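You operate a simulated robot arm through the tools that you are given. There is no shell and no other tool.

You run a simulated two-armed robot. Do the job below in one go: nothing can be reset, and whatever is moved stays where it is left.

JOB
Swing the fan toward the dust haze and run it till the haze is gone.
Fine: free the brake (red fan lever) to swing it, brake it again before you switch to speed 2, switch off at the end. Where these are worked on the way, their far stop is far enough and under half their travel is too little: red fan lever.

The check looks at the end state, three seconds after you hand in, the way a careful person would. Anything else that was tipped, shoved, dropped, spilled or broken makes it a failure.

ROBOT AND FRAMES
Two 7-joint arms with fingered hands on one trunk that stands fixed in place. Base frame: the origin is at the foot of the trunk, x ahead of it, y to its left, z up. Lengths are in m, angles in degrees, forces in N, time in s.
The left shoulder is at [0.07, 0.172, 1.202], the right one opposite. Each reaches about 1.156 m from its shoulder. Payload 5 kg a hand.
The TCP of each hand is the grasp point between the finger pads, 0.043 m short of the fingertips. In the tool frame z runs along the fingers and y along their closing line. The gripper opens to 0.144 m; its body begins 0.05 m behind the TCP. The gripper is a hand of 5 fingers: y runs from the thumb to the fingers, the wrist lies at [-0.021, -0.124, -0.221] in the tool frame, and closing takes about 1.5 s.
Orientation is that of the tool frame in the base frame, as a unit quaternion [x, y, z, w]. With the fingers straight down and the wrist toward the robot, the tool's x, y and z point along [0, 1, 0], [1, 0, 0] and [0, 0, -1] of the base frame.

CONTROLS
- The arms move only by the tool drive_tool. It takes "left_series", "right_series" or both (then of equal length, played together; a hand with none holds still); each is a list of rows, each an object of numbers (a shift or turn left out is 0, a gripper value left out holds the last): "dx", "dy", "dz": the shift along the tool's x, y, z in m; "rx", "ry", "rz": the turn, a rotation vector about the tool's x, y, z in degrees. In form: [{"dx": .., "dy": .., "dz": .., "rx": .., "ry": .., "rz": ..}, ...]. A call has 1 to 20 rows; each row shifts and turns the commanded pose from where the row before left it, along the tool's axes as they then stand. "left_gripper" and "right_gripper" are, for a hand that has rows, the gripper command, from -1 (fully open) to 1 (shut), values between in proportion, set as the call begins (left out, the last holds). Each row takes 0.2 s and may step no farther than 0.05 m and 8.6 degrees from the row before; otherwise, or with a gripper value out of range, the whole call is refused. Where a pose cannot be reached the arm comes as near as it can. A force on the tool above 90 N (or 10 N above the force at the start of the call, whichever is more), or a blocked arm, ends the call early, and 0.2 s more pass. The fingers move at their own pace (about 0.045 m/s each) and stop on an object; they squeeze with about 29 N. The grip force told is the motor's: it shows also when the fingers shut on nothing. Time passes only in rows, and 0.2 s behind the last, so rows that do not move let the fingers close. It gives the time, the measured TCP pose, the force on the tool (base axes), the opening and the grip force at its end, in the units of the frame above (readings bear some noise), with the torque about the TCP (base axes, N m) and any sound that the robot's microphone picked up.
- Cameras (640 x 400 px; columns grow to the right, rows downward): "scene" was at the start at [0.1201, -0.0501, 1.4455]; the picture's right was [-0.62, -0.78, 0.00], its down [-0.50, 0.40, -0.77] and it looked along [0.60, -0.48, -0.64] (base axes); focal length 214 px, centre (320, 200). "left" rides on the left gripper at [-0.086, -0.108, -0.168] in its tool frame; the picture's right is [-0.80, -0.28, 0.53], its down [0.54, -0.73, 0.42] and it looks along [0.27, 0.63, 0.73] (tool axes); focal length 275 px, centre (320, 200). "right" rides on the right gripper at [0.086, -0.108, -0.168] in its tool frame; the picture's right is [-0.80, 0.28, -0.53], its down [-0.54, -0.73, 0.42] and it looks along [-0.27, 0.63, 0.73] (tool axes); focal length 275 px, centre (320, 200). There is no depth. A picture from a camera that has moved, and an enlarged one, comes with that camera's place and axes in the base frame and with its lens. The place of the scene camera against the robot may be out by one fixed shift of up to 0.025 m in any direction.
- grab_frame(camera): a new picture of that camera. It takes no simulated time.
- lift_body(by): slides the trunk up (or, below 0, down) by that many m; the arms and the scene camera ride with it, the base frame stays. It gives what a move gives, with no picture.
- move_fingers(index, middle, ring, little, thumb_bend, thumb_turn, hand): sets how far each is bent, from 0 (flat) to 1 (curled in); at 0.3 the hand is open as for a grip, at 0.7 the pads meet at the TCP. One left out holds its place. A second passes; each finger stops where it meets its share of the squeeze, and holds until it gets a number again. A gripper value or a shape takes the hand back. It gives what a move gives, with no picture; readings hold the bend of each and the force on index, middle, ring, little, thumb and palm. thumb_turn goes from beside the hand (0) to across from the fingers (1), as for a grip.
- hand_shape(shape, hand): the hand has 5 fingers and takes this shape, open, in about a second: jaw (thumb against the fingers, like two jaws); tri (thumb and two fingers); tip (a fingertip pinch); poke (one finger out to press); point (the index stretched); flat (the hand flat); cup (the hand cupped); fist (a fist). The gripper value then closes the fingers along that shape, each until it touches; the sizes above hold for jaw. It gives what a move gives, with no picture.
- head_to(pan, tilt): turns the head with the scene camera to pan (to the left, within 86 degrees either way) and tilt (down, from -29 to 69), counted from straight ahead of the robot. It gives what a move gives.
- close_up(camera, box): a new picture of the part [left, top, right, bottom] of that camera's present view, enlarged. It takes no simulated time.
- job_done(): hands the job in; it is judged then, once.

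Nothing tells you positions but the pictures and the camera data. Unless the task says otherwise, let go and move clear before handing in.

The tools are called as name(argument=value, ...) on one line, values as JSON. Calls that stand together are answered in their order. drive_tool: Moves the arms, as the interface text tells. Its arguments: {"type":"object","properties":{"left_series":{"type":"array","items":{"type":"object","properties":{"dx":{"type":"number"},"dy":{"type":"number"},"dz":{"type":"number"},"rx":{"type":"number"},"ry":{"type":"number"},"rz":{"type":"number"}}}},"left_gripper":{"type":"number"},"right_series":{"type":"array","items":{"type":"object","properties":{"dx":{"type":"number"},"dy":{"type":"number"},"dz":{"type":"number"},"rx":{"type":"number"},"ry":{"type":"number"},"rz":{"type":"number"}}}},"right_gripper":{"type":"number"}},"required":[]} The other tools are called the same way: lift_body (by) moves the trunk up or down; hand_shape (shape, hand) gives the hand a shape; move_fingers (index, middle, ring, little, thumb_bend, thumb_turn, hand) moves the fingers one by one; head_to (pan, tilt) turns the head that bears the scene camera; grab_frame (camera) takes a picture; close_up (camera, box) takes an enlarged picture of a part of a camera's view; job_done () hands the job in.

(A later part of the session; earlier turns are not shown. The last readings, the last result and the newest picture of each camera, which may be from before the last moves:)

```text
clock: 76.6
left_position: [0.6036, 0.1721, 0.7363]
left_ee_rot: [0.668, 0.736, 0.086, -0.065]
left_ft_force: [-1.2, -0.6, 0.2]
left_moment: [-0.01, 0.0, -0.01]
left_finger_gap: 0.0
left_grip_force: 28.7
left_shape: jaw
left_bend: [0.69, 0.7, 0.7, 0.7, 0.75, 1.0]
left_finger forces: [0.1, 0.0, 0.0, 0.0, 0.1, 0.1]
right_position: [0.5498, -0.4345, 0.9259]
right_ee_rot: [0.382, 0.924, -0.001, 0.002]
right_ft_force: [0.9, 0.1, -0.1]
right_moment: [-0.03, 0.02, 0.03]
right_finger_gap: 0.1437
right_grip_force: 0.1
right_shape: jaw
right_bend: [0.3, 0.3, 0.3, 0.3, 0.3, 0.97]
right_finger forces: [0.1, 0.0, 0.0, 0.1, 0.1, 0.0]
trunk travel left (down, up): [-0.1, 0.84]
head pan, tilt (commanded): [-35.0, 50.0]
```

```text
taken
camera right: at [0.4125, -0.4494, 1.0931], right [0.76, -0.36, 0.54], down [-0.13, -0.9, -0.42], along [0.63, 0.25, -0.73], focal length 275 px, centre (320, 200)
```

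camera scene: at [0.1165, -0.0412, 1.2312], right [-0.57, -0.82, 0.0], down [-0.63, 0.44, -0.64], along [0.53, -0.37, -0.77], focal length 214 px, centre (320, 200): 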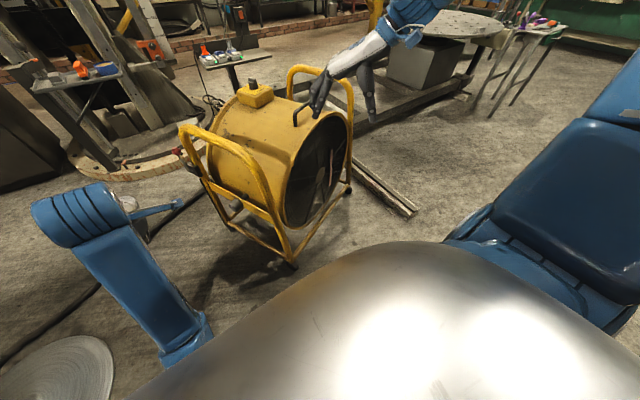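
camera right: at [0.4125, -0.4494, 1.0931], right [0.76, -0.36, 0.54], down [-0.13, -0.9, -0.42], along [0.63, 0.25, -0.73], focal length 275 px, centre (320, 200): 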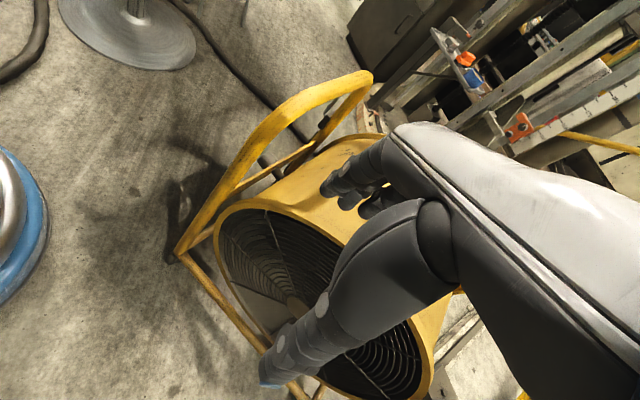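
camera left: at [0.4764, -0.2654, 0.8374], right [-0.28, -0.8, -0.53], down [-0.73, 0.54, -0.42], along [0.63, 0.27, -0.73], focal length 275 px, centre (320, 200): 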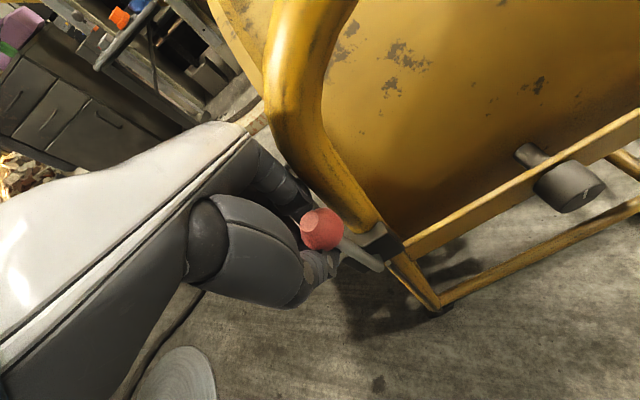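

The right hand is clear and open. Let me take close-ups of the near hoop, lever and knob from here to fix their positions.

close_up(camera="scene", box=[165, 55, 365, 275])

close_up(camera="scene", box=[165, 110, 275, 200])

close_up(camera="right", box=[160, 60, 400, 280])

```text
1.82 times, centred on (265, 165) of scene
camera zoom: at [0.1165, -0.0412, 1.2312], right [-0.57, -0.82, 0.0], down [-0.63, 0.44, -0.64], along [0.53, -0.37, -0.77], focal length 390 px, centre (420, 264)
```

zoom: 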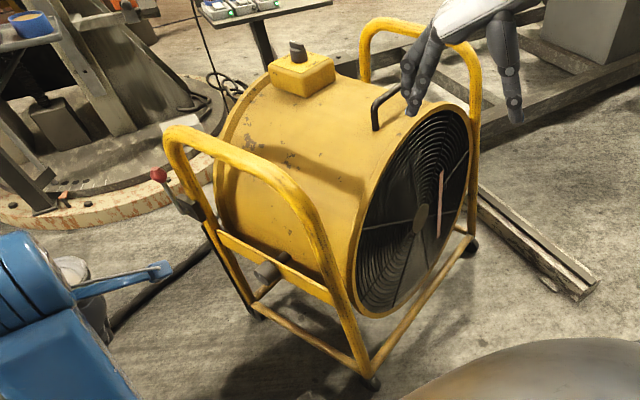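

```text
4.44 times, centred on (220, 155) of scene
camera zoom: at [0.1165, -0.0412, 1.2312], right [-0.57, -0.82, 0.0], down [-0.63, 0.44, -0.64], along [0.53, -0.37, -0.77], focal length 953 px, centre (764, 400)
```

zoom: 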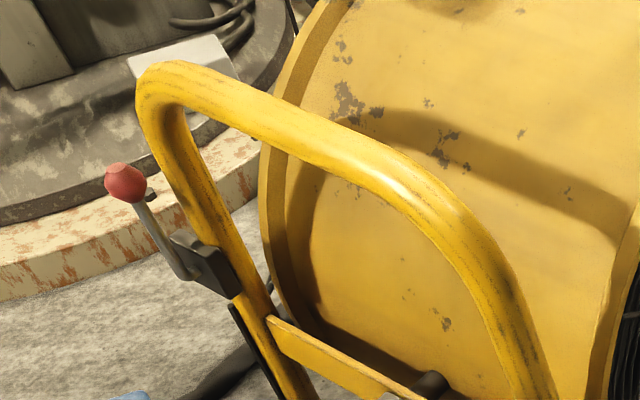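

```text
1.82 times, centred on (280, 170) of right
camera zoom: at [0.4125, -0.4494, 1.0931], right [0.76, -0.36, 0.54], down [-0.13, -0.9, -0.42], along [0.63, 0.25, -0.73], focal length 500 px, centre (393, 254)
```

zoom: 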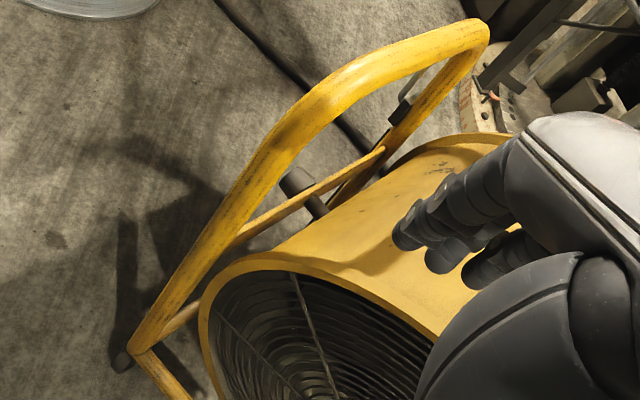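

From these views the hoop's top bar is at z≈0.79 running through about [0.80, −0.13]; the ball stands at ≈[1.045, 0.035, 0.685]. I rotate the right hand so its jaw closes across that bar and move above it.

drive_tool(right_series=[{"rz": -7.71}, {"rz": -7.71}, {"rz": -7.71}, {"rz": -7.71}, {"rz": -7.71}, {"rz": -7.71}, {"rz": -7.71}, {"rz": -7.71}, {"rz": -7.71}])

drive_tool(right_series=[{"dx": -0.0391, "dy": 0.0189}, {"dx": -0.0391, "dy": 0.0189}, {"dx": -0.0391, "dy": 0.0189}, {"dx": -0.0391, "dy": 0.0189}, {"dx": -0.0391, "dy": 0.0189}, {"dx": -0.0391, "dy": 0.0189}, {"dx": -0.0391, "dy": 0.0189}, {"dx": -0.0391, "dy": 0.0189}, {"dx": -0.0391, "dy": 0.0189}])

grab_frame(camera="right")

grab_frame(camera="scene")

```text
clock: 78.6
left_position: [0.6037, 0.1719, 0.7366]
left_ee_rot: [0.668, 0.736, 0.086, -0.065]
left_ft_force: [-0.1, 0.0, 0.3]
left_moment: [-0.01, -0.01, 0.01]
left_finger_gap: 0.0
left_grip_force: 28.8
left_shape: jaw
left_bend: [0.69, 0.7, 0.7, 0.7, 0.75, 1.0]
left_finger forces: [0.1, 0.0, 0.0, 0.1, 0.0, 0.1]
right_position: [0.5506, -0.4332, 0.9265]
right_ee_rot: [-0.212, 0.977, -0.001, -0.001]
right_ft_force: [-0.5, 0.3, -0.6]
right_moment: [0.04, -0.02, 0.02]
right_finger_gap: 0.1437
right_grip_force: 0.1
right_shape: jaw
right_bend: [0.3, 0.3, 0.3, 0.3, 0.3, 0.97]
right_finger forces: [0.1, 0.0, 0.0, 0.0, 0.0, 0.0]
trunk travel left (down, up): [-0.1, 0.84]
head pan, tilt (commanded): [-35.0, 50.0]
```

```text
clock: 80.6
left_position: [0.6014, 0.1718, 0.7376]
left_ee_rot: [0.668, 0.736, 0.087, -0.066]
left_ft_force: [0.6, -0.1, -0.2]
left_moment: [-0.01, 0.0, 0.0]
left_finger_gap: 0.0
left_grip_force: 29.9
left_shape: jaw
left_bend: [0.69, 0.7, 0.7, 0.7, 0.75, 1.0]
left_finger forces: [0.1, 0.1, 0.1, 0.1, 0.0, 0.0]
right_position: [0.7542, -0.1609, 0.9265]
right_ee_rot: [-0.211, 0.978, -0.002, 0.002]
right_ft_force: [-0.7, -0.3, -0.8]
right_moment: [-0.02, 0.01, -0.01]
right_finger_gap: 0.1439
right_grip_force: 0.1
right_shape: jaw
right_bend: [0.3, 0.3, 0.3, 0.3, 0.3, 0.98]
right_finger forces: [0.0, 0.1, 0.0, 0.1, 0.0, 0.0]
right hand out of reach, approached as far as the arm can: row 8, 9
trunk travel left (down, up): [-0.1, 0.84]
head pan, tilt (commanded): [-35.0, 50.0]
```

```text
taken
camera right: at [0.7195, -0.2943, 1.0938], right [0.61, 0.59, 0.53], down [0.79, -0.44, -0.42], along [-0.01, 0.68, -0.73], focal length 275 px, centre (320, 200)
```

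right: 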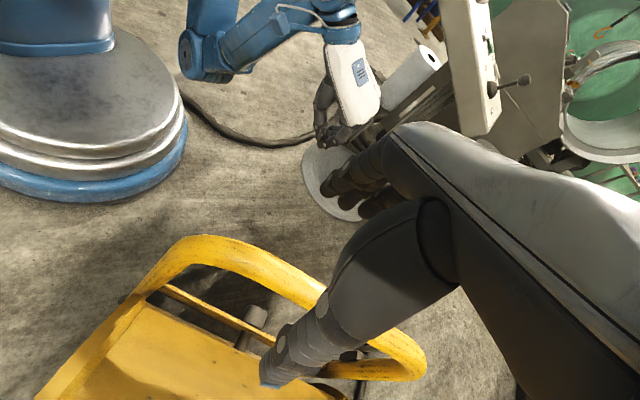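

```text
taken
camera scene: at [0.1158, -0.0408, 1.2314], right [-0.57, -0.82, 0.0], down [-0.63, 0.44, -0.64], along [0.53, -0.37, -0.77], focal length 214 px, centre (320, 200)
```

scene: 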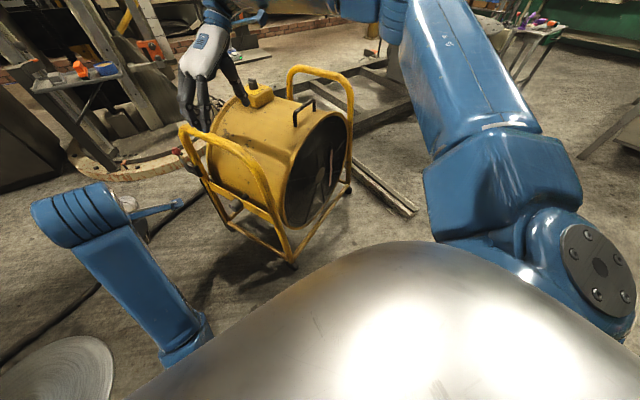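

The hand stopped slightly short at [0.754, −0.161], still right above the bar line. I descend onto the bar.

drive_tool(right_series=[{"dz": 0.03}, {"dz": 0.03}, {"dz": 0.03}])

grab_frame(camera="right")

close_up(camera="scene", box=[150, 60, 320, 220])

```text
clock: 81.4
left_position: [0.604, 0.1719, 0.7362]
left_ee_rot: [0.668, 0.736, 0.086, -0.066]
left_ft_force: [0.8, -0.7, 0.1]
left_moment: [0.05, 0.0, -0.01]
left_finger_gap: 0.0
left_grip_force: 29.1
left_shape: jaw
left_bend: [0.69, 0.7, 0.7, 0.7, 0.75, 1.0]
left_finger forces: [0.0, 0.0, 0.1, 0.0, 0.0, 0.0]
right_position: [0.7463, -0.1644, 0.8384]
right_ee_rot: [-0.211, 0.978, -0.002, 0.001]
right_ft_force: [0.7, -0.3, 0.4]
right_moment: [0.0, 0.04, 0.0]
right_finger_gap: 0.1437
right_grip_force: 0.0
right_shape: jaw
right_bend: [0.3, 0.3, 0.3, 0.3, 0.3, 0.98]
right_finger forces: [0.1, 0.1, 0.0, 0.0, 0.0, 0.1]
right hand out of reach, approached as far as the arm can: row 2, 3
trunk travel left (down, up): [-0.1, 0.84]
head pan, tilt (commanded): [-35.0, 50.0]
```

```text
taken
camera right: at [0.7125, -0.2995, 1.0052], right [0.61, 0.59, 0.53], down [0.79, -0.44, -0.42], along [-0.01, 0.68, -0.73], focal length 275 px, centre (320, 200)
```

right: 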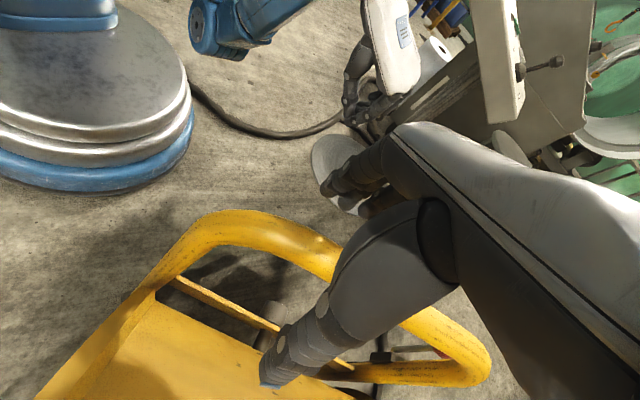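

```text
2.50 times, centred on (235, 140) of scene
camera zoom: at [0.117, -0.0413, 1.2312], right [-0.57, -0.82, 0.0], down [-0.63, 0.44, -0.64], along [0.53, -0.37, -0.77], focal length 536 px, centre (532, 350)
```

zoom: 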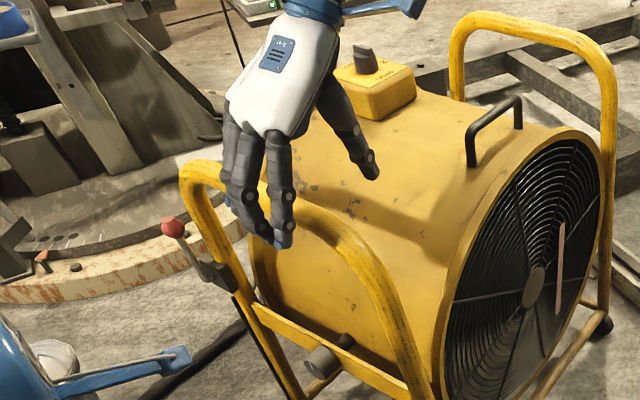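

The jaw straddles the bar with fingers outside and thumb inside. I lower it the last few centimetres and look again.

drive_tool(right_series=[{"dz": 0.025}, {"dz": 0.025}])

grab_frame(camera="right")

close_up(camera="scene", box=[150, 60, 320, 220])

```text
clock: 82.0
left_position: [0.6024, 0.1726, 0.7368]
left_ee_rot: [0.668, 0.736, 0.087, -0.065]
left_ft_force: [0.4, 0.3, -0.2]
left_moment: [-0.03, -0.01, 0.02]
left_finger_gap: 0.0
left_grip_force: 29.2
left_shape: jaw
left_bend: [0.69, 0.7, 0.7, 0.7, 0.75, 1.0]
left_finger forces: [0.0, 0.0, 0.1, 0.0, 0.0, 0.0]
right_position: [0.7371, -0.1712, 0.7915]
right_ee_rot: [-0.211, 0.977, 0.0, 0.0]
right_ft_force: [0.3, 0.0, 0.0]
right_moment: [0.02, -0.01, 0.01]
right_finger_gap: 0.1439
right_grip_force: 0.0
right_shape: jaw
right_bend: [0.3, 0.3, 0.3, 0.3, 0.3, 0.98]
right_finger forces: [0.0, 0.0, 0.0, 0.0, 0.1, 0.0]
right hand out of reach, approached as far as the arm can: row 1, 2
trunk travel left (down, up): [-0.1, 0.84]
head pan, tilt (commanded): [-35.0, 50.0]
```

```text
taken
camera right: at [0.7018, -0.3056, 0.9589], right [0.61, 0.59, 0.53], down [0.79, -0.44, -0.42], along [-0.01, 0.68, -0.73], focal length 275 px, centre (320, 200)
```

right: 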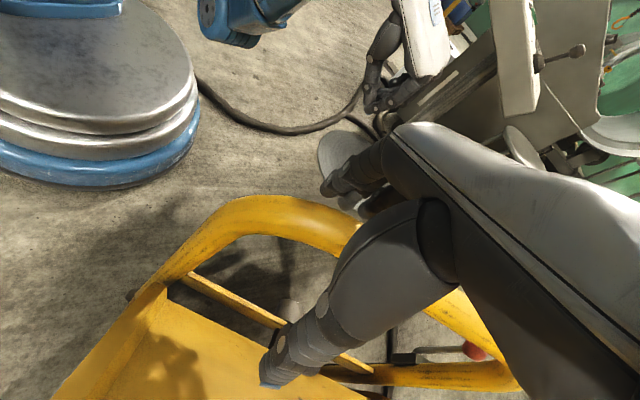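

```text
2.50 times, centred on (235, 140) of scene
camera zoom: at [0.1167, -0.0411, 1.2312], right [-0.57, -0.82, 0.0], down [-0.63, 0.44, -0.64], along [0.53, -0.37, -0.77], focal length 536 px, centre (532, 350)
```

zoom: 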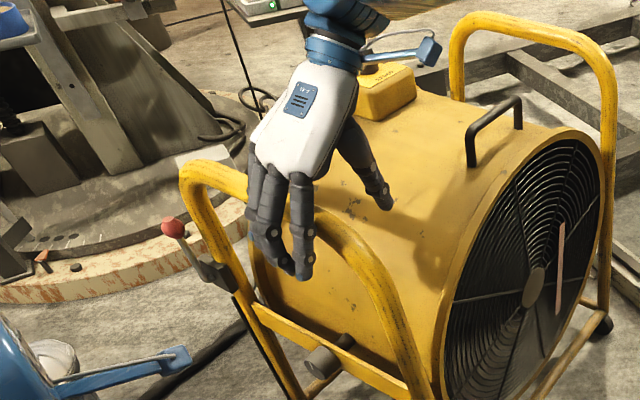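

The bar lies inside the jaw. I close the right hand on it to hold the cart.

drive_tool(right_series=[{"dz": 0.005}, {}, {}, {}, {}, {}, {}, {}, {}], right_gripper=1)

close_up(camera="scene", box=[150, 60, 320, 270])

hand_shape(hand="left", shape="fist")

```text
clock: 84.0
left_position: [0.6022, 0.1725, 0.736]
left_ee_rot: [0.668, 0.736, 0.087, -0.066]
left_ft_force: [-0.1, -0.6, 0.8]
left_moment: [0.0, -0.03, 0.03]
left_finger_gap: 0.0
left_grip_force: 29.0
left_shape: jaw
left_bend: [0.69, 0.7, 0.7, 0.7, 0.75, 1.0]
left_finger forces: [0.0, 0.2, 0.0, 0.1, 0.0, 0.0]
right_position: [0.7347, -0.1721, 0.7878]
right_ee_rot: [-0.21, 0.978, -0.001, 0.001]
right_ft_force: [-1.2, 4.3, -4.2]
right_moment: [0.12, -0.01, 0.18]
right_finger_gap: 0.0102
right_grip_force: 22.1
right_shape: jaw
right_bend: [0.75, 0.63, 0.58, 0.44, 0.66, 1.0]
right_finger forces: [10.2, 4.0, 2.2, 1.4, 17.3, 0.0]
trunk travel left (down, up): [-0.1, 0.84]
head pan, tilt (commanded): [-35.0, 50.0]
```

```text
1.90 times, centred on (235, 165) of scene
camera zoom: at [0.1169, -0.0408, 1.2311], right [-0.57, -0.82, 0.0], down [-0.63, 0.44, -0.64], along [0.53, -0.37, -0.77], focal length 408 px, centre (482, 267)
```

zoom: 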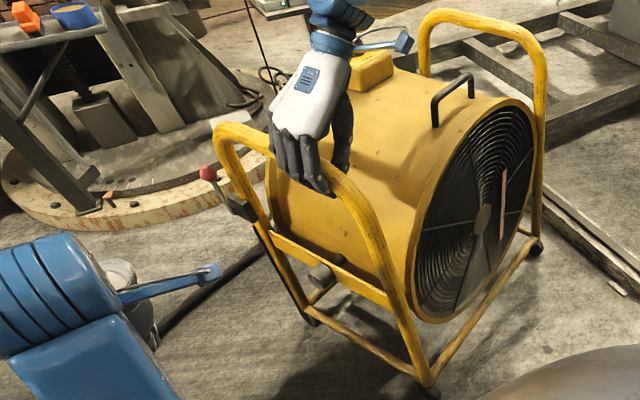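

```text
clock: 84.9
left_position: [0.6031, 0.1726, 0.7368]
left_ee_rot: [0.669, 0.736, 0.085, -0.064]
left_ft_force: [1.1, 0.2, 0.4]
left_moment: [0.01, 0.0, 0.02]
left_finger_gap: 0.0001
left_grip_force: 0.1
left_shape: fist
left_bend: [0.82, 1.0, 1.0, 1.0, 0.77, 0.94]
left_finger forces: [0.0, 0.0, 0.0, 0.0, 0.1, 0.0]
right_position: [0.7352, -0.172, 0.7857]
right_ee_rot: [-0.21, 0.978, -0.001, 0.001]
right_ft_force: [-3.2, 6.3, -10.3]
right_moment: [0.07, -0.05, 0.31]
right_finger_gap: 0.0121
right_grip_force: 29.2
right_shape: jaw
right_bend: [0.75, 0.63, 0.58, 0.45, 0.68, 1.0]
right_finger forces: [13.9, 4.9, 3.2, 2.2, 23.4, 0.0]
trunk travel left (down, up): [-0.1, 0.84]
head pan, tilt (commanded): [-35.0, 50.0]
```

The right hand holds the bar firmly. Next I tilt the left fist forward 40° and bring it near the lever, staying clear of the hoop and the right hand.

drive_tool(left_series=[{"rx": -7.62, "ry": -2.73, "rz": 0.21}, {"rx": -7.62, "ry": -2.73, "rz": 0.21}, {"rx": -7.62, "ry": -2.73, "rz": 0.21}, {"rx": -7.62, "ry": -2.73, "rz": 0.21}, {"rx": -7.62, "ry": -2.73, "rz": 0.21}])

grab_frame(camera="left")

grab_frame(camera="scene")

```text
clock: 86.1
left_position: [0.6023, 0.1659, 0.7362]
left_ee_rot: [0.665, 0.664, 0.236, 0.247]
left_ft_force: [0.9, 1.3, -0.2]
left_moment: [-0.05, 0.03, 0.0]
left_finger_gap: 0.0
left_grip_force: 0.0
left_shape: fist
left_bend: [1.0, 1.0, 1.0, 1.0, 0.85, 0.85]
left_finger forces: [0.0, 0.1, 0.1, 0.1, 0.1, 0.1]
right_position: [0.7338, -0.1723, 0.7855]
right_ee_rot: [-0.211, 0.978, 0.0, 0.001]
right_ft_force: [-4.0, 6.2, -14.3]
right_moment: [-0.05, -0.08, 0.4]
right_finger_gap: 0.0124
right_grip_force: 28.7
right_shape: jaw
right_bend: [0.75, 0.63, 0.58, 0.45, 0.69, 1.0]
right_finger forces: [14.5, 5.4, 3.7, 2.6, 22.7, 0.1]
trunk travel left (down, up): [-0.1, 0.84]
head pan, tilt (commanded): [-35.0, 50.0]
```

```text
taken
camera left: at [0.4096, 0.0824, 0.7966], right [0.12, -0.81, -0.58], down [-0.28, 0.53, -0.8], along [0.95, 0.26, -0.16], focal length 275 px, centre (320, 200)
```

left: 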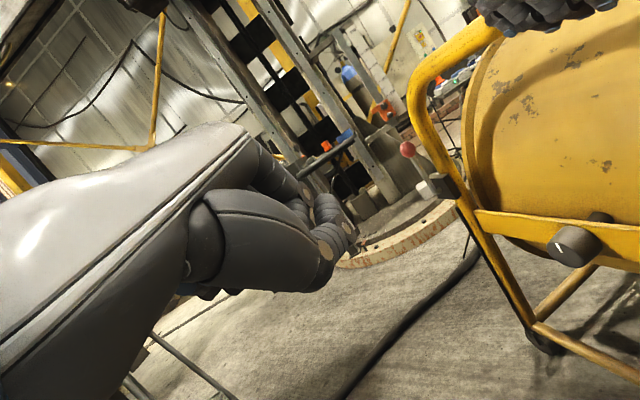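

```text
taken
camera scene: at [0.1174, -0.0406, 1.2311], right [-0.57, -0.82, 0.0], down [-0.63, 0.44, -0.64], along [0.53, -0.37, -0.77], focal length 214 px, centre (320, 200)
```

scene: 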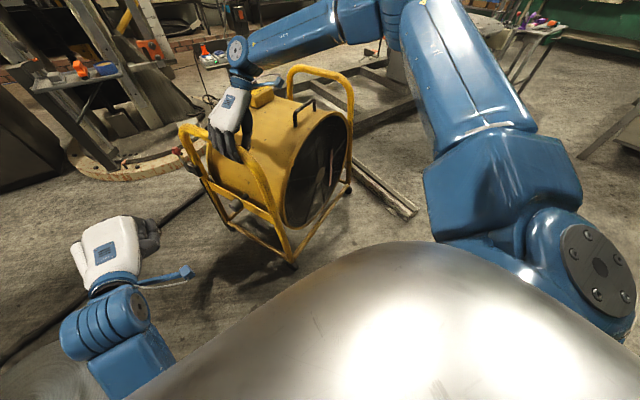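

The left camera now sees the lever upright: ball ≈[1.056, 0.027, 0.675]. I advance the fist to just behind the ball on the robot's side.

drive_tool(left_series=[{"dx": -0.016, "dy": 0.0363, "dz": 0.021}, {"dx": -0.016, "dy": 0.0363, "dz": 0.021}, {"dx": -0.016, "dy": 0.0363, "dz": 0.021}, {"dx": -0.016, "dy": 0.0363, "dz": 0.021}, {"dx": -0.016, "dy": 0.0363, "dz": 0.021}, {"dx": -0.012, "dy": 0.0363, "dz": 0.021}])

grab_frame(camera="left")

grab_frame(camera="scene")

```text
clock: 87.7
left_position: [0.8532, 0.0994, 0.7711]
left_ee_rot: [0.664, 0.665, 0.254, 0.227]
left_ft_force: [0.3, 0.0, -0.2]
left_moment: [0.0, 0.02, 0.0]
left_finger_gap: 0.0001
left_grip_force: 0.0
left_shape: fist
left_bend: [1.0, 1.0, 1.0, 1.0, 0.85, 0.85]
left_finger forces: [0.1, 0.0, 0.0, 0.0, 0.1, 0.1]
right_position: [0.7341, -0.1714, 0.7857]
right_ee_rot: [-0.212, 0.977, -0.001, 0.001]
right_ft_force: [0.3, 4.4, -6.3]
right_moment: [0.08, -0.01, 0.25]
right_finger_gap: 0.0122
right_grip_force: 29.2
right_shape: jaw
right_bend: [0.75, 0.64, 0.58, 0.45, 0.69, 1.0]
right_finger forces: [13.4, 4.4, 3.2, 2.0, 23.8, 0.1]
trunk travel left (down, up): [-0.1, 0.84]
head pan, tilt (commanded): [-35.0, 50.0]
stopped in row 6 (left hand): the arm was blocked; the commanded pose is now the measured one
```

```text
taken
camera left: at [0.6625, 0.0089, 0.8281], right [0.14, -0.77, -0.62], down [-0.29, 0.57, -0.77], along [0.95, 0.29, -0.15], focal length 275 px, centre (320, 200)
```

left: 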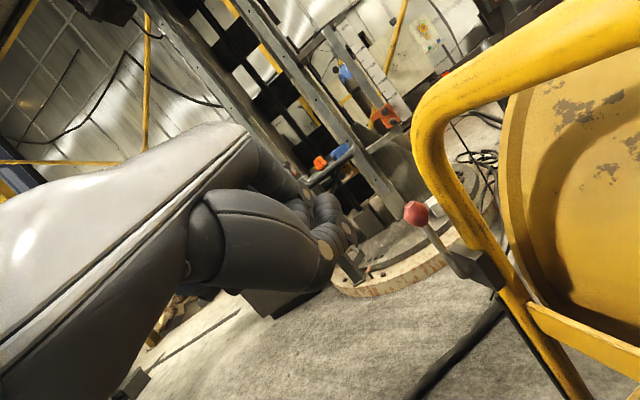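

```text
taken
camera scene: at [0.1175, -0.0408, 1.2314], right [-0.57, -0.82, 0.0], down [-0.63, 0.44, -0.64], along [0.53, -0.37, -0.77], focal length 214 px, centre (320, 200)
```

scene: 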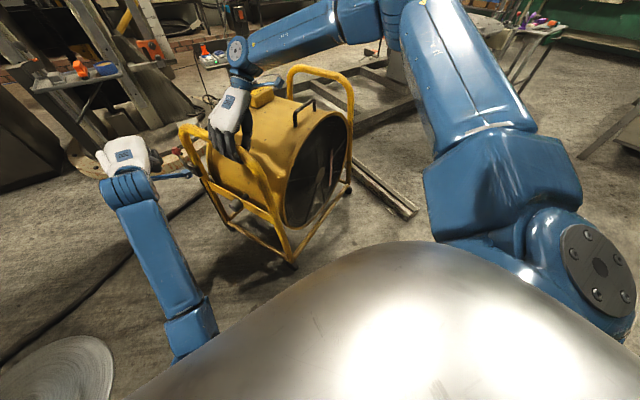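

The left arm reported a block at [0.853, 0.10, 0.77] without force, likely a joint limit or near contact. I try the next bit in small steps to see whether it can continue.

drive_tool(left_series=[{"dx": -0.01, "dy": 0.0073, "dz": 0.0188}, {"dx": -0.01, "dy": 0.0073, "dz": 0.0188}])

grab_frame(camera="left")

```text
clock: 88.3
left_position: [0.888, 0.0877, 0.7478]
left_ee_rot: [0.664, 0.665, 0.259, 0.222]
left_ft_force: [-0.1, -0.7, 1.2]
left_moment: [-0.01, -0.02, -0.03]
left_finger_gap: 0.0001
left_grip_force: 0.0
left_shape: fist
left_bend: [1.0, 1.0, 1.0, 1.0, 0.85, 0.85]
left_finger forces: [0.0, 0.0, 0.0, 0.1, 0.0, 0.0]
right_position: [0.7344, -0.17, 0.7854]
right_ee_rot: [-0.211, 0.977, -0.003, -0.001]
right_ft_force: [-0.4, 4.4, -10.0]
right_moment: [-0.09, -0.01, 0.27]
right_finger_gap: 0.0126
right_grip_force: 28.9
right_shape: jaw
right_bend: [0.75, 0.64, 0.58, 0.45, 0.69, 1.0]
right_finger forces: [13.8, 4.7, 3.4, 2.3, 24.0, 0.0]
trunk travel left (down, up): [-0.1, 0.84]
head pan, tilt (commanded): [-35.0, 50.0]
```

```text
taken
camera left: at [0.6986, -0.0045, 0.8031], right [0.14, -0.76, -0.63], down [-0.3, 0.57, -0.76], along [0.94, 0.29, -0.15], focal length 275 px, centre (320, 200)
```

left: 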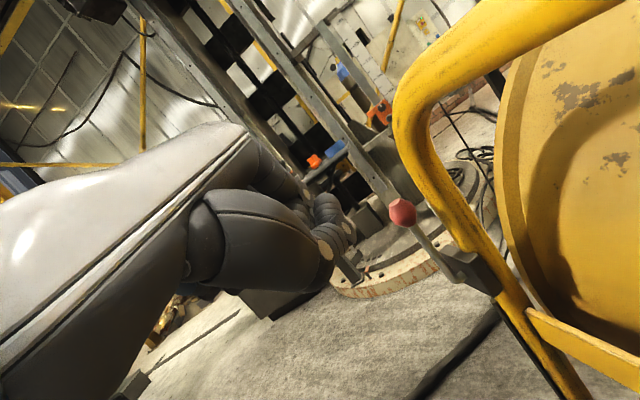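

It moves on fine. The ball reads [1.05, 0.028, 0.669]. I continue toward it in small steps.

drive_tool(left_series=[{"dx": -0.012, "dy": 0.0075, "dz": 0.0213}, {"dx": -0.012, "dy": 0.0075, "dz": 0.0213}, {"dx": -0.012, "dy": 0.0075, "dz": 0.0213}])

grab_frame(camera="left")

grab_frame(camera="scene")

```text
clock: 89.3
left_position: [0.9535, 0.0768, 0.7088]
left_ee_rot: [0.661, 0.667, 0.271, 0.211]
left_ft_force: [1.0, 0.2, 0.6]
left_moment: [-0.03, 0.04, 0.01]
left_finger_gap: 0.0002
left_grip_force: 0.1
left_shape: fist
left_bend: [1.0, 1.0, 1.0, 1.0, 0.85, 0.85]
left_finger forces: [0.1, 0.0, 0.0, 0.0, 0.0, 0.1]
right_position: [0.7334, -0.1716, 0.7848]
right_ee_rot: [-0.211, 0.977, -0.002, 0.001]
right_ft_force: [1.0, 2.0, -4.6]
right_moment: [0.06, -0.02, 0.17]
right_finger_gap: 0.0123
right_grip_force: 28.5
right_shape: jaw
right_bend: [0.75, 0.64, 0.58, 0.45, 0.69, 1.0]
right_finger forces: [13.0, 4.2, 3.1, 2.0, 24.4, 0.1]
trunk travel left (down, up): [-0.1, 0.84]
head pan, tilt (commanded): [-35.0, 50.0]
stopped in row 3 (left hand): the arm was blocked; the commanded pose is now the measured one
```

```text
taken
camera left: at [0.7638, -0.0188, 0.7609], right [0.15, -0.74, -0.65], down [-0.31, 0.59, -0.75], along [0.94, 0.31, -0.14], focal length 275 px, centre (320, 200)
```

left: 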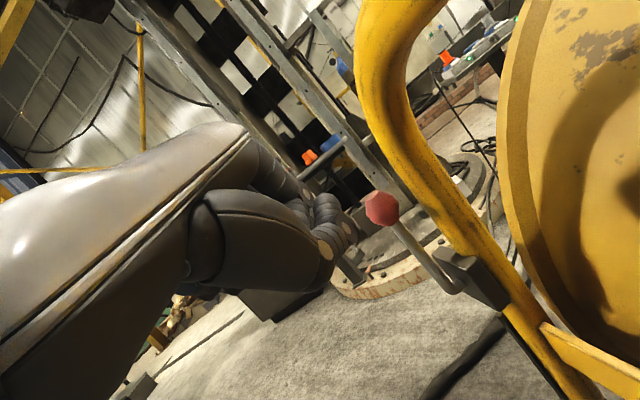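

```text
taken
camera scene: at [0.1174, -0.0407, 1.2313], right [-0.57, -0.82, 0.0], down [-0.63, 0.44, -0.64], along [0.53, -0.37, -0.77], focal length 214 px, centre (320, 200)
```

scene: 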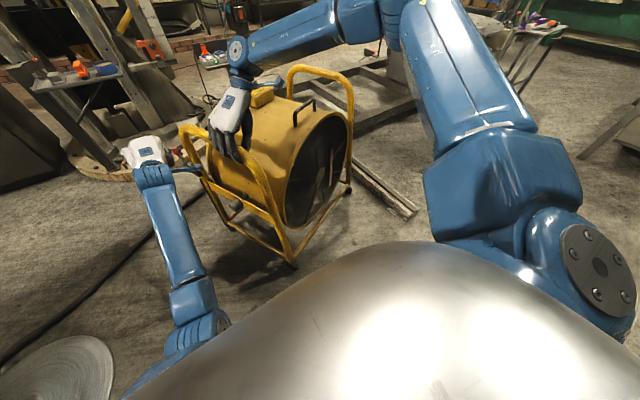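

The left arm is hitting a wrist limit in this posture. A more natural one is palm toward me, fingers pointing right, pushing the lever away with the back of the fist. I retreat up-left and re-orient there.

drive_tool(left_series=[{"dx": 0.0307, "dy": -0.015, "dz": -0.028}, {"dx": 0.0307, "dy": -0.015, "dz": -0.028}, {"dx": 0.0307, "dy": -0.015, "dz": -0.028}, {"dx": 0.0307, "dy": -0.015, "dz": -0.028}, {"dx": 0.0307, "dy": -0.015, "dz": -0.028}])

drive_tool(left_series=[{"rx": 1.235, "ry": -6.22, "rz": -5.34}, {"rx": 1.235, "ry": -6.22, "rz": -5.34}, {"rx": 1.235, "ry": -6.22, "rz": -5.34}, {"rx": 1.235, "ry": -6.22, "rz": -5.34}, {"rx": 1.235, "ry": -6.22, "rz": -5.34}, {"rx": 1.235, "ry": -6.22, "rz": -5.34}, {"rx": 1.235, "ry": -6.22, "rz": -5.34}, {"rx": 1.235, "ry": -6.22, "rz": -5.34}, {"rx": 1.235, "ry": -6.22, "rz": -5.34}, {"rx": 1.235, "ry": -6.22, "rz": -5.34}])

grab_frame(camera="left")

grab_frame(camera="scene")

```text
clock: 90.5
left_position: [0.799, 0.2187, 0.7789]
left_ee_rot: [0.663, 0.666, 0.268, 0.212]
left_ft_force: [-0.1, -0.1, -0.8]
left_moment: [0.01, -0.04, -0.03]
left_finger_gap: 0.0001
left_grip_force: 0.0
left_shape: fist
left_bend: [1.0, 1.0, 1.0, 1.0, 0.85, 0.85]
left_finger forces: [0.0, 0.0, 0.1, 0.0, 0.0, 0.0]
right_position: [0.7351, -0.1718, 0.7862]
right_ee_rot: [-0.21, 0.978, -0.002, 0.0]
right_ft_force: [-0.1, 5.0, -8.2]
right_moment: [-0.03, 0.0, 0.29]
right_finger_gap: 0.0124
right_grip_force: 29.2
right_shape: jaw
right_bend: [0.75, 0.64, 0.58, 0.45, 0.69, 1.0]
right_finger forces: [13.8, 4.6, 3.5, 2.3, 23.4, 0.1]
trunk travel left (down, up): [-0.1, 0.84]
head pan, tilt (commanded): [-35.0, 50.0]
```

```text
clock: 92.7
left_position: [0.8002, 0.2218, 0.7805]
left_ee_rot: [0.367, 0.704, -0.281, 0.54]
left_ft_force: [-0.1, -0.3, 0.1]
left_moment: [0.02, -0.01, 0.02]
left_finger_gap: 0.0002
left_grip_force: 0.1
left_shape: fist
left_bend: [1.0, 1.0, 1.0, 1.0, 0.85, 0.85]
left_finger forces: [0.0, 0.0, 0.0, 0.1, 0.0, 0.0]
right_position: [0.7346, -0.1711, 0.7852]
right_ee_rot: [-0.211, 0.977, -0.002, 0.001]
right_ft_force: [-2.3, 3.4, -12.3]
right_moment: [-0.09, -0.05, 0.29]
right_finger_gap: 0.0122
right_grip_force: 28.9
right_shape: jaw
right_bend: [0.75, 0.64, 0.58, 0.45, 0.69, 1.0]
right_finger forces: [14.1, 4.9, 3.6, 2.4, 23.3, 0.1]
trunk travel left (down, up): [-0.1, 0.84]
head pan, tilt (commanded): [-35.0, 50.0]
```

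```text
taken
camera left: at [0.6299, 0.2744, 0.9067], right [0.18, -0.76, 0.63], down [-0.44, -0.63, -0.63], along [0.88, -0.16, -0.45], focal length 275 px, centre (320, 200)
```

left: 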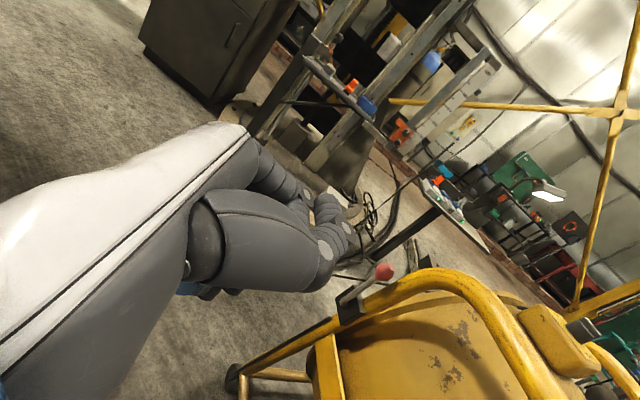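

```text
taken
camera scene: at [0.1174, -0.0408, 1.2311], right [-0.57, -0.82, 0.0], down [-0.63, 0.44, -0.64], along [0.53, -0.37, -0.77], focal length 214 px, centre (320, 200)
```

scene: 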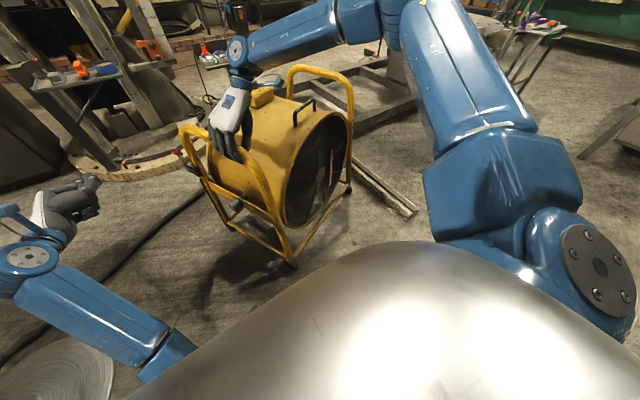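

That orientation works, and the left camera now sees ball and lever well (ball ≈[1.043, 0.02, 0.67]). I move the fist in behind the ball in two stages.

drive_tool(left_series=[{"dx": 0.0014, "dy": 0.004, "dz": 0.0412}, {"dx": 0.0014, "dy": 0.004, "dz": 0.0412}, {"dx": 0.0014, "dy": 0.004, "dz": 0.0412}, {"dx": 0.0014, "dy": 0.004, "dz": 0.0412}, {"dx": 0.0014, "dy": 0.004, "dz": 0.0412}])

grab_frame(camera="left")

close_up(camera="scene", box=[80, 90, 280, 240])

```text
clock: 94.1
left_position: [0.9321, 0.1011, 0.7108]
left_ee_rot: [0.372, 0.715, -0.26, 0.533]
left_ft_force: [-0.1, -0.6, 0.5]
left_moment: [0.0, 0.0, -0.01]
left_finger_gap: 0.0
left_grip_force: 0.1
left_shape: fist
left_bend: [1.0, 1.0, 1.0, 1.0, 0.85, 0.85]
left_finger forces: [0.1, 0.1, 0.0, 0.1, 0.0, 0.0]
right_position: [0.7341, -0.1717, 0.7849]
right_ee_rot: [-0.211, 0.978, -0.002, 0.001]
right_ft_force: [1.5, 3.2, -4.6]
right_moment: [0.04, -0.01, 0.21]
right_finger_gap: 0.0124
right_grip_force: 29.0
right_shape: jaw
right_bend: [0.75, 0.64, 0.58, 0.45, 0.69, 1.0]
right_finger forces: [13.3, 4.2, 3.2, 2.1, 24.2, 0.0]
trunk travel left (down, up): [-0.1, 0.84]
head pan, tilt (commanded): [-35.0, 50.0]
stopped in row 5 (left hand): the arm was blocked; the commanded pose is now the measured one
```

```text
taken
camera left: at [0.7616, 0.145, 0.8401], right [0.2, -0.78, 0.59], down [-0.43, -0.61, -0.66], along [0.88, -0.12, -0.46], focal length 275 px, centre (320, 200)
```

left: 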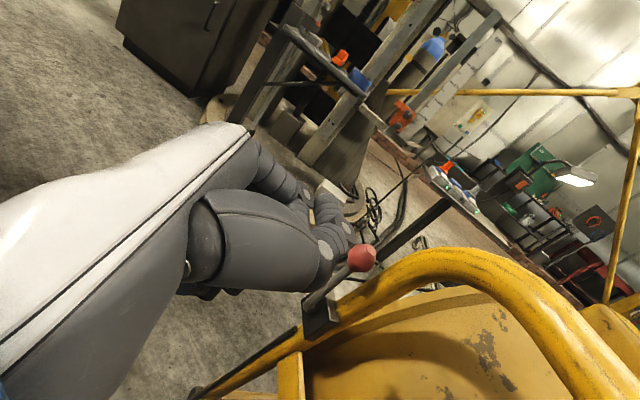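

```text
2.67 times, centred on (180, 165) of scene
camera zoom: at [0.1174, -0.0407, 1.2313], right [-0.57, -0.82, 0.0], down [-0.63, 0.44, -0.64], along [0.53, -0.37, -0.77], focal length 572 px, centre (693, 293)
```

zoom: 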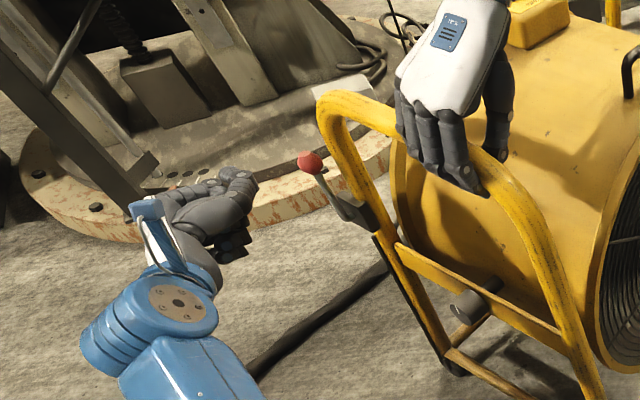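

Again a soft block with slight orientation drift (a joint limit being grazed). The pose is still usable, so I proceed in short, slow steps toward the spot behind the ball.

drive_tool(left_series=[{"dy": -0.003, "dz": 0.016}, {"dy": -0.003, "dz": 0.016}, {"dy": -0.003, "dz": 0.016}])

grab_frame(camera="left")

```text
clock: 95.1
left_position: [0.9553, 0.089, 0.6875]
left_ee_rot: [0.375, 0.723, -0.241, 0.528]
left_ft_force: [0.5, -0.3, -0.4]
left_moment: [-0.02, 0.04, -0.01]
left_finger_gap: 0.0
left_grip_force: 0.1
left_shape: fist
left_bend: [1.0, 1.0, 1.0, 1.0, 0.85, 0.85]
left_finger forces: [0.1, 0.0, 0.0, 0.0, 0.0, 0.1]
right_position: [0.7335, -0.1732, 0.7861]
right_ee_rot: [-0.211, 0.977, -0.003, 0.0]
right_ft_force: [2.0, 2.0, -4.1]
right_moment: [0.04, 0.04, 0.18]
right_finger_gap: 0.0126
right_grip_force: 28.8
right_shape: jaw
right_bend: [0.75, 0.64, 0.58, 0.45, 0.69, 1.0]
right_finger forces: [13.1, 4.0, 3.2, 2.1, 24.2, 0.1]
trunk travel left (down, up): [-0.1, 0.84]
head pan, tilt (commanded): [-35.0, 50.0]
stopped in row 3 (left hand): the arm was blocked; the commanded pose is now the measured one
```

```text
taken
camera left: at [0.7838, 0.1231, 0.8195], right [0.21, -0.8, 0.56], down [-0.42, -0.59, -0.69], along [0.88, -0.09, -0.46], focal length 275 px, centre (320, 200)
```

left: 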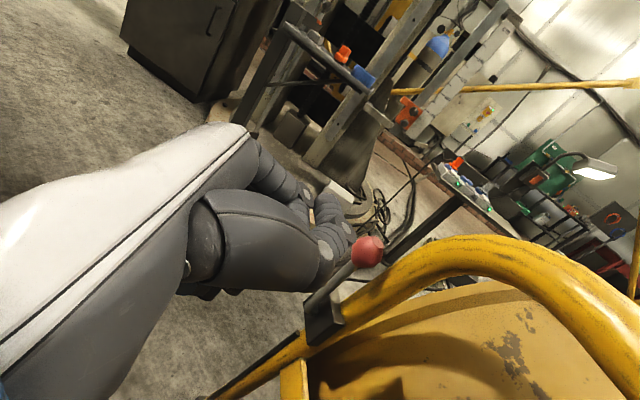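

Something seems to limit the arm's rightward motion. I look at the left arm with the head camera to see what is in the way.

head_to(pan=20, tilt=60)

grab_frame(camera="scene")

head_to(pan=0, tilt=40)

grab_frame(camera="scene")

grab_frame(camera="right")

```text
clock: 96.3
left_position: [0.9551, 0.0875, 0.6884]
left_ee_rot: [0.375, 0.723, -0.241, 0.528]
left_ft_force: [0.1, -0.7, 0.9]
left_moment: [0.03, 0.0, 0.03]
left_finger_gap: 0.0
left_grip_force: 0.0
left_shape: fist
left_bend: [1.0, 1.0, 1.0, 1.0, 0.85, 0.85]
left_finger forces: [0.1, 0.0, 0.1, 0.1, 0.0, 0.0]
right_position: [0.7339, -0.1719, 0.7861]
right_ee_rot: [-0.211, 0.977, -0.002, 0.001]
right_ft_force: [1.1, 4.2, -5.2]
right_moment: [-0.02, 0.01, 0.21]
right_finger_gap: 0.0124
right_grip_force: 29.3
right_shape: jaw
right_bend: [0.75, 0.64, 0.58, 0.45, 0.69, 1.0]
right_finger forces: [13.4, 4.5, 3.4, 2.3, 23.8, 0.1]
trunk travel left (down, up): [-0.1, 0.84]
head pan, tilt (commanded): [20.0, 60.0]
```

```text
taken
camera scene: at [0.1169, 0.026, 1.2186], right [0.34, -0.94, 0.0], down [-0.81, -0.3, -0.5], along [0.47, 0.17, -0.87], focal length 214 px, centre (320, 200)
```

scene: 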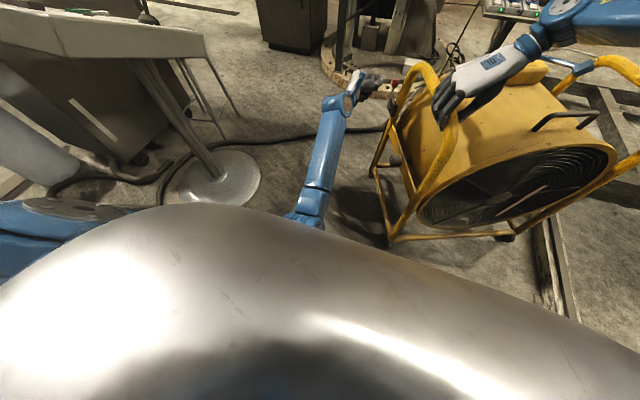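

```text
clock: 97.2
left_position: [0.955, 0.0877, 0.6879]
left_ee_rot: [0.376, 0.723, -0.24, 0.528]
left_ft_force: [-0.4, 0.0, 0.5]
left_moment: [0.0, 0.0, -0.03]
left_finger_gap: 0.0
left_grip_force: 0.0
left_shape: fist
left_bend: [1.0, 1.0, 1.0, 1.0, 0.85, 0.85]
left_finger forces: [0.0, 0.0, 0.0, 0.1, 0.0, 0.1]
right_position: [0.7353, -0.1716, 0.7851]
right_ee_rot: [-0.212, 0.977, -0.002, 0.002]
right_ft_force: [1.2, 3.5, -6.1]
right_moment: [-0.05, 0.03, 0.25]
right_finger_gap: 0.0125
right_grip_force: 28.8
right_shape: jaw
right_bend: [0.75, 0.64, 0.58, 0.45, 0.69, 1.0]
right_finger forces: [13.5, 4.5, 3.4, 2.3, 23.8, 0.0]
trunk travel left (down, up): [-0.1, 0.84]
head pan, tilt (commanded): [0.0, 40.0]
```

```text
taken
camera scene: at [0.1392, 0.0033, 1.2452], right [0.0, -1.0, 0.0], down [-0.64, 0.0, -0.76], along [0.76, 0.0, -0.64], focal length 214 px, centre (320, 200)
```

scene: 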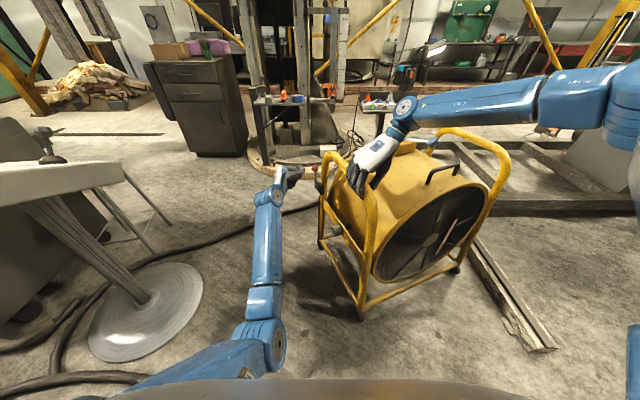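

```text
taken
camera right: at [0.7007, -0.3059, 0.9532], right [0.61, 0.59, 0.53], down [0.79, -0.44, -0.42], along [-0.01, 0.68, -0.73], focal length 275 px, centre (320, 200)
```

right: 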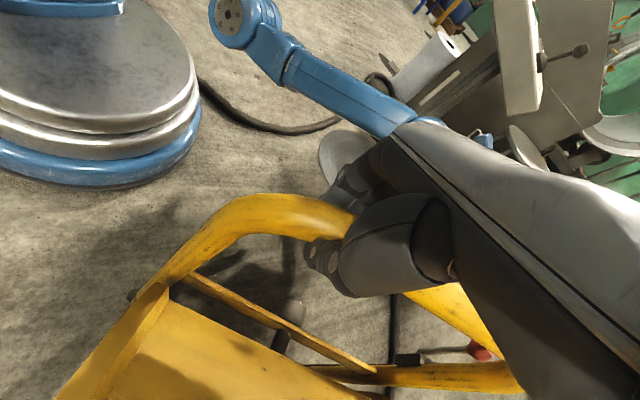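

The left elbow is tucked against the torso, which limits it. I'll retreat, swing the hand out to the left with fingers pointing right so the elbow comes outboard, and then re-approach.

drive_tool(left_series=[{"dz": -0.04}, {"dz": -0.04}, {"dz": -0.045}, {"dz": -0.045}, {"dz": -0.045}, {"dz": -0.045}, {"dz": -0.045, "dx": -0.01}, {"dz": -0.045, "dx": -0.01}])

grab_frame(camera="scene")

```text
clock: 99.0
left_position: [0.753, 0.3416, 0.8206]
left_ee_rot: [0.376, 0.722, -0.243, 0.528]
left_ft_force: [0.0, 0.7, -0.3]
left_moment: [0.0, -0.04, 0.01]
left_finger_gap: 0.0
left_grip_force: 0.0
left_shape: fist
left_bend: [1.0, 1.0, 1.0, 1.0, 0.85, 0.85]
left_finger forces: [0.0, 0.1, 0.1, 0.1, 0.0, 0.0]
right_position: [0.734, -0.1719, 0.7855]
right_ee_rot: [-0.211, 0.978, -0.002, 0.0]
right_ft_force: [-0.1, 4.0, -6.0]
right_moment: [-0.02, -0.01, 0.26]
right_finger_gap: 0.0126
right_grip_force: 29.1
right_shape: jaw
right_bend: [0.75, 0.64, 0.58, 0.45, 0.7, 1.0]
right_finger forces: [13.7, 4.4, 3.5, 2.4, 23.5, 0.0]
trunk travel left (down, up): [-0.1, 0.84]
head pan, tilt (commanded): [0.0, 40.0]
```

```text
taken
camera scene: at [0.1393, 0.0036, 1.2452], right [0.0, -1.0, 0.0], down [-0.64, 0.0, -0.77], along [0.77, 0.0, -0.64], focal length 214 px, centre (320, 200)
```

scene: 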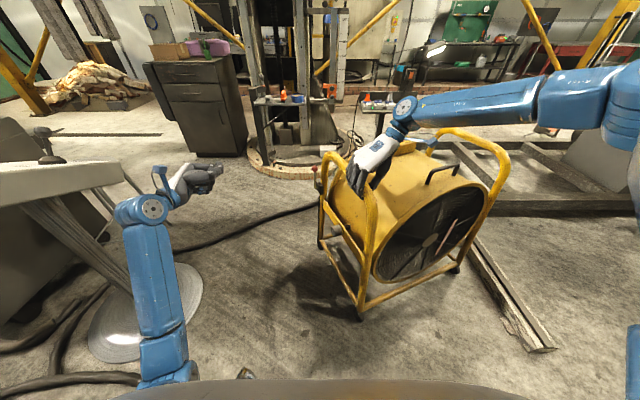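

The elbow is still low but further out now. I yaw the hand a bit more to the right (so the wrist can stay on the left) and re-approach toward the back of the lever.

drive_tool(left_series=[{"rx": 7.2, "ry": -0.36, "rz": 2.5}, {"rx": 7.2, "ry": -0.36, "rz": 2.5}, {"rx": 7.2, "ry": -0.36, "rz": 2.5}])

drive_tool(left_series=[{"dx": 0.0045, "dy": 0.0285, "dz": 0.0354}, {"dx": 0.0045, "dy": 0.0285, "dz": 0.0354}, {"dx": 0.0045, "dy": 0.0285, "dz": 0.0354}, {"dx": 0.0045, "dy": 0.0285, "dz": 0.0354}, {"dx": 0.0045, "dy": 0.0285, "dz": 0.0354}])

grab_frame(camera="left")

grab_frame(camera="scene")

```text
clock: 99.8
left_position: [0.7537, 0.3405, 0.8201]
left_ee_rot: [0.511, 0.633, -0.343, 0.469]
left_ft_force: [0.2, -0.3, -0.2]
left_moment: [0.0, -0.02, -0.02]
left_finger_gap: 0.0
left_grip_force: 0.0
left_shape: fist
left_bend: [1.0, 1.0, 1.0, 1.0, 0.85, 0.85]
left_finger forces: [0.0, 0.0, 0.1, 0.1, 0.1, 0.0]
right_position: [0.7336, -0.1731, 0.7852]
right_ee_rot: [-0.21, 0.978, -0.003, 0.001]
right_ft_force: [0.8, 4.0, -8.7]
right_moment: [-0.11, -0.02, 0.27]
right_finger_gap: 0.0126
right_grip_force: 29.2
right_shape: jaw
right_bend: [0.75, 0.64, 0.58, 0.45, 0.7, 1.0]
right_finger forces: [14.0, 4.7, 3.8, 2.6, 23.5, 0.1]
trunk travel left (down, up): [-0.1, 0.84]
head pan, tilt (commanded): [0.0, 40.0]
```

```text
clock: 101.0
left_position: [0.936, 0.2203, 0.7486]
left_ee_rot: [0.511, 0.634, -0.341, 0.469]
left_ft_force: [-0.3, 0.0, -0.2]
left_moment: [-0.01, -0.01, 0.02]
left_finger_gap: 0.0001
left_grip_force: 0.1
left_shape: fist
left_bend: [1.0, 1.0, 1.0, 1.0, 0.85, 0.85]
left_finger forces: [0.1, 0.0, 0.1, 0.1, 0.1, 0.0]
right_position: [0.7329, -0.1716, 0.7853]
right_ee_rot: [-0.211, 0.978, -0.001, 0.0]
right_ft_force: [-0.7, 1.0, -9.0]
right_moment: [-0.14, -0.03, 0.27]
right_finger_gap: 0.0128
right_grip_force: 29.0
right_shape: jaw
right_bend: [0.75, 0.64, 0.58, 0.45, 0.7, 1.0]
right_finger forces: [13.7, 4.5, 3.4, 2.2, 24.5, 0.0]
trunk travel left (down, up): [-0.1, 0.84]
head pan, tilt (commanded): [0.0, 40.0]
```

```text
taken
camera left: at [0.792, 0.3193, 0.88], right [-0.11, -0.82, 0.56], down [-0.62, -0.39, -0.68], along [0.78, -0.43, -0.46], focal length 275 px, centre (320, 200)
```

left: 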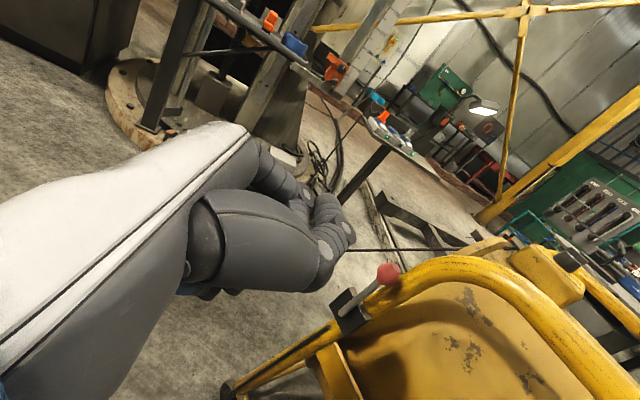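

```text
taken
camera scene: at [0.1393, 0.0027, 1.2453], right [0.0, -1.0, 0.0], down [-0.64, 0.0, -0.77], along [0.77, 0.0, -0.64], focal length 214 px, centre (320, 200)
```

scene: 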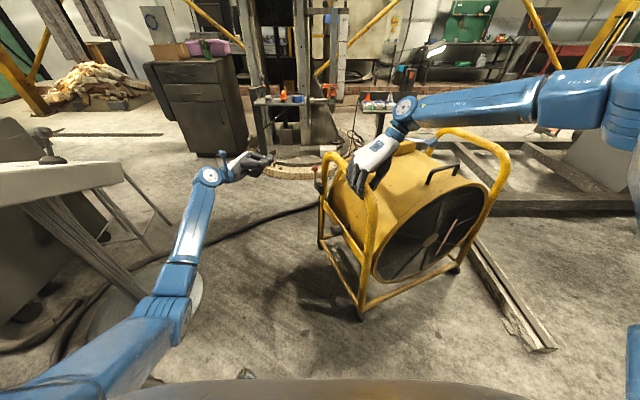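

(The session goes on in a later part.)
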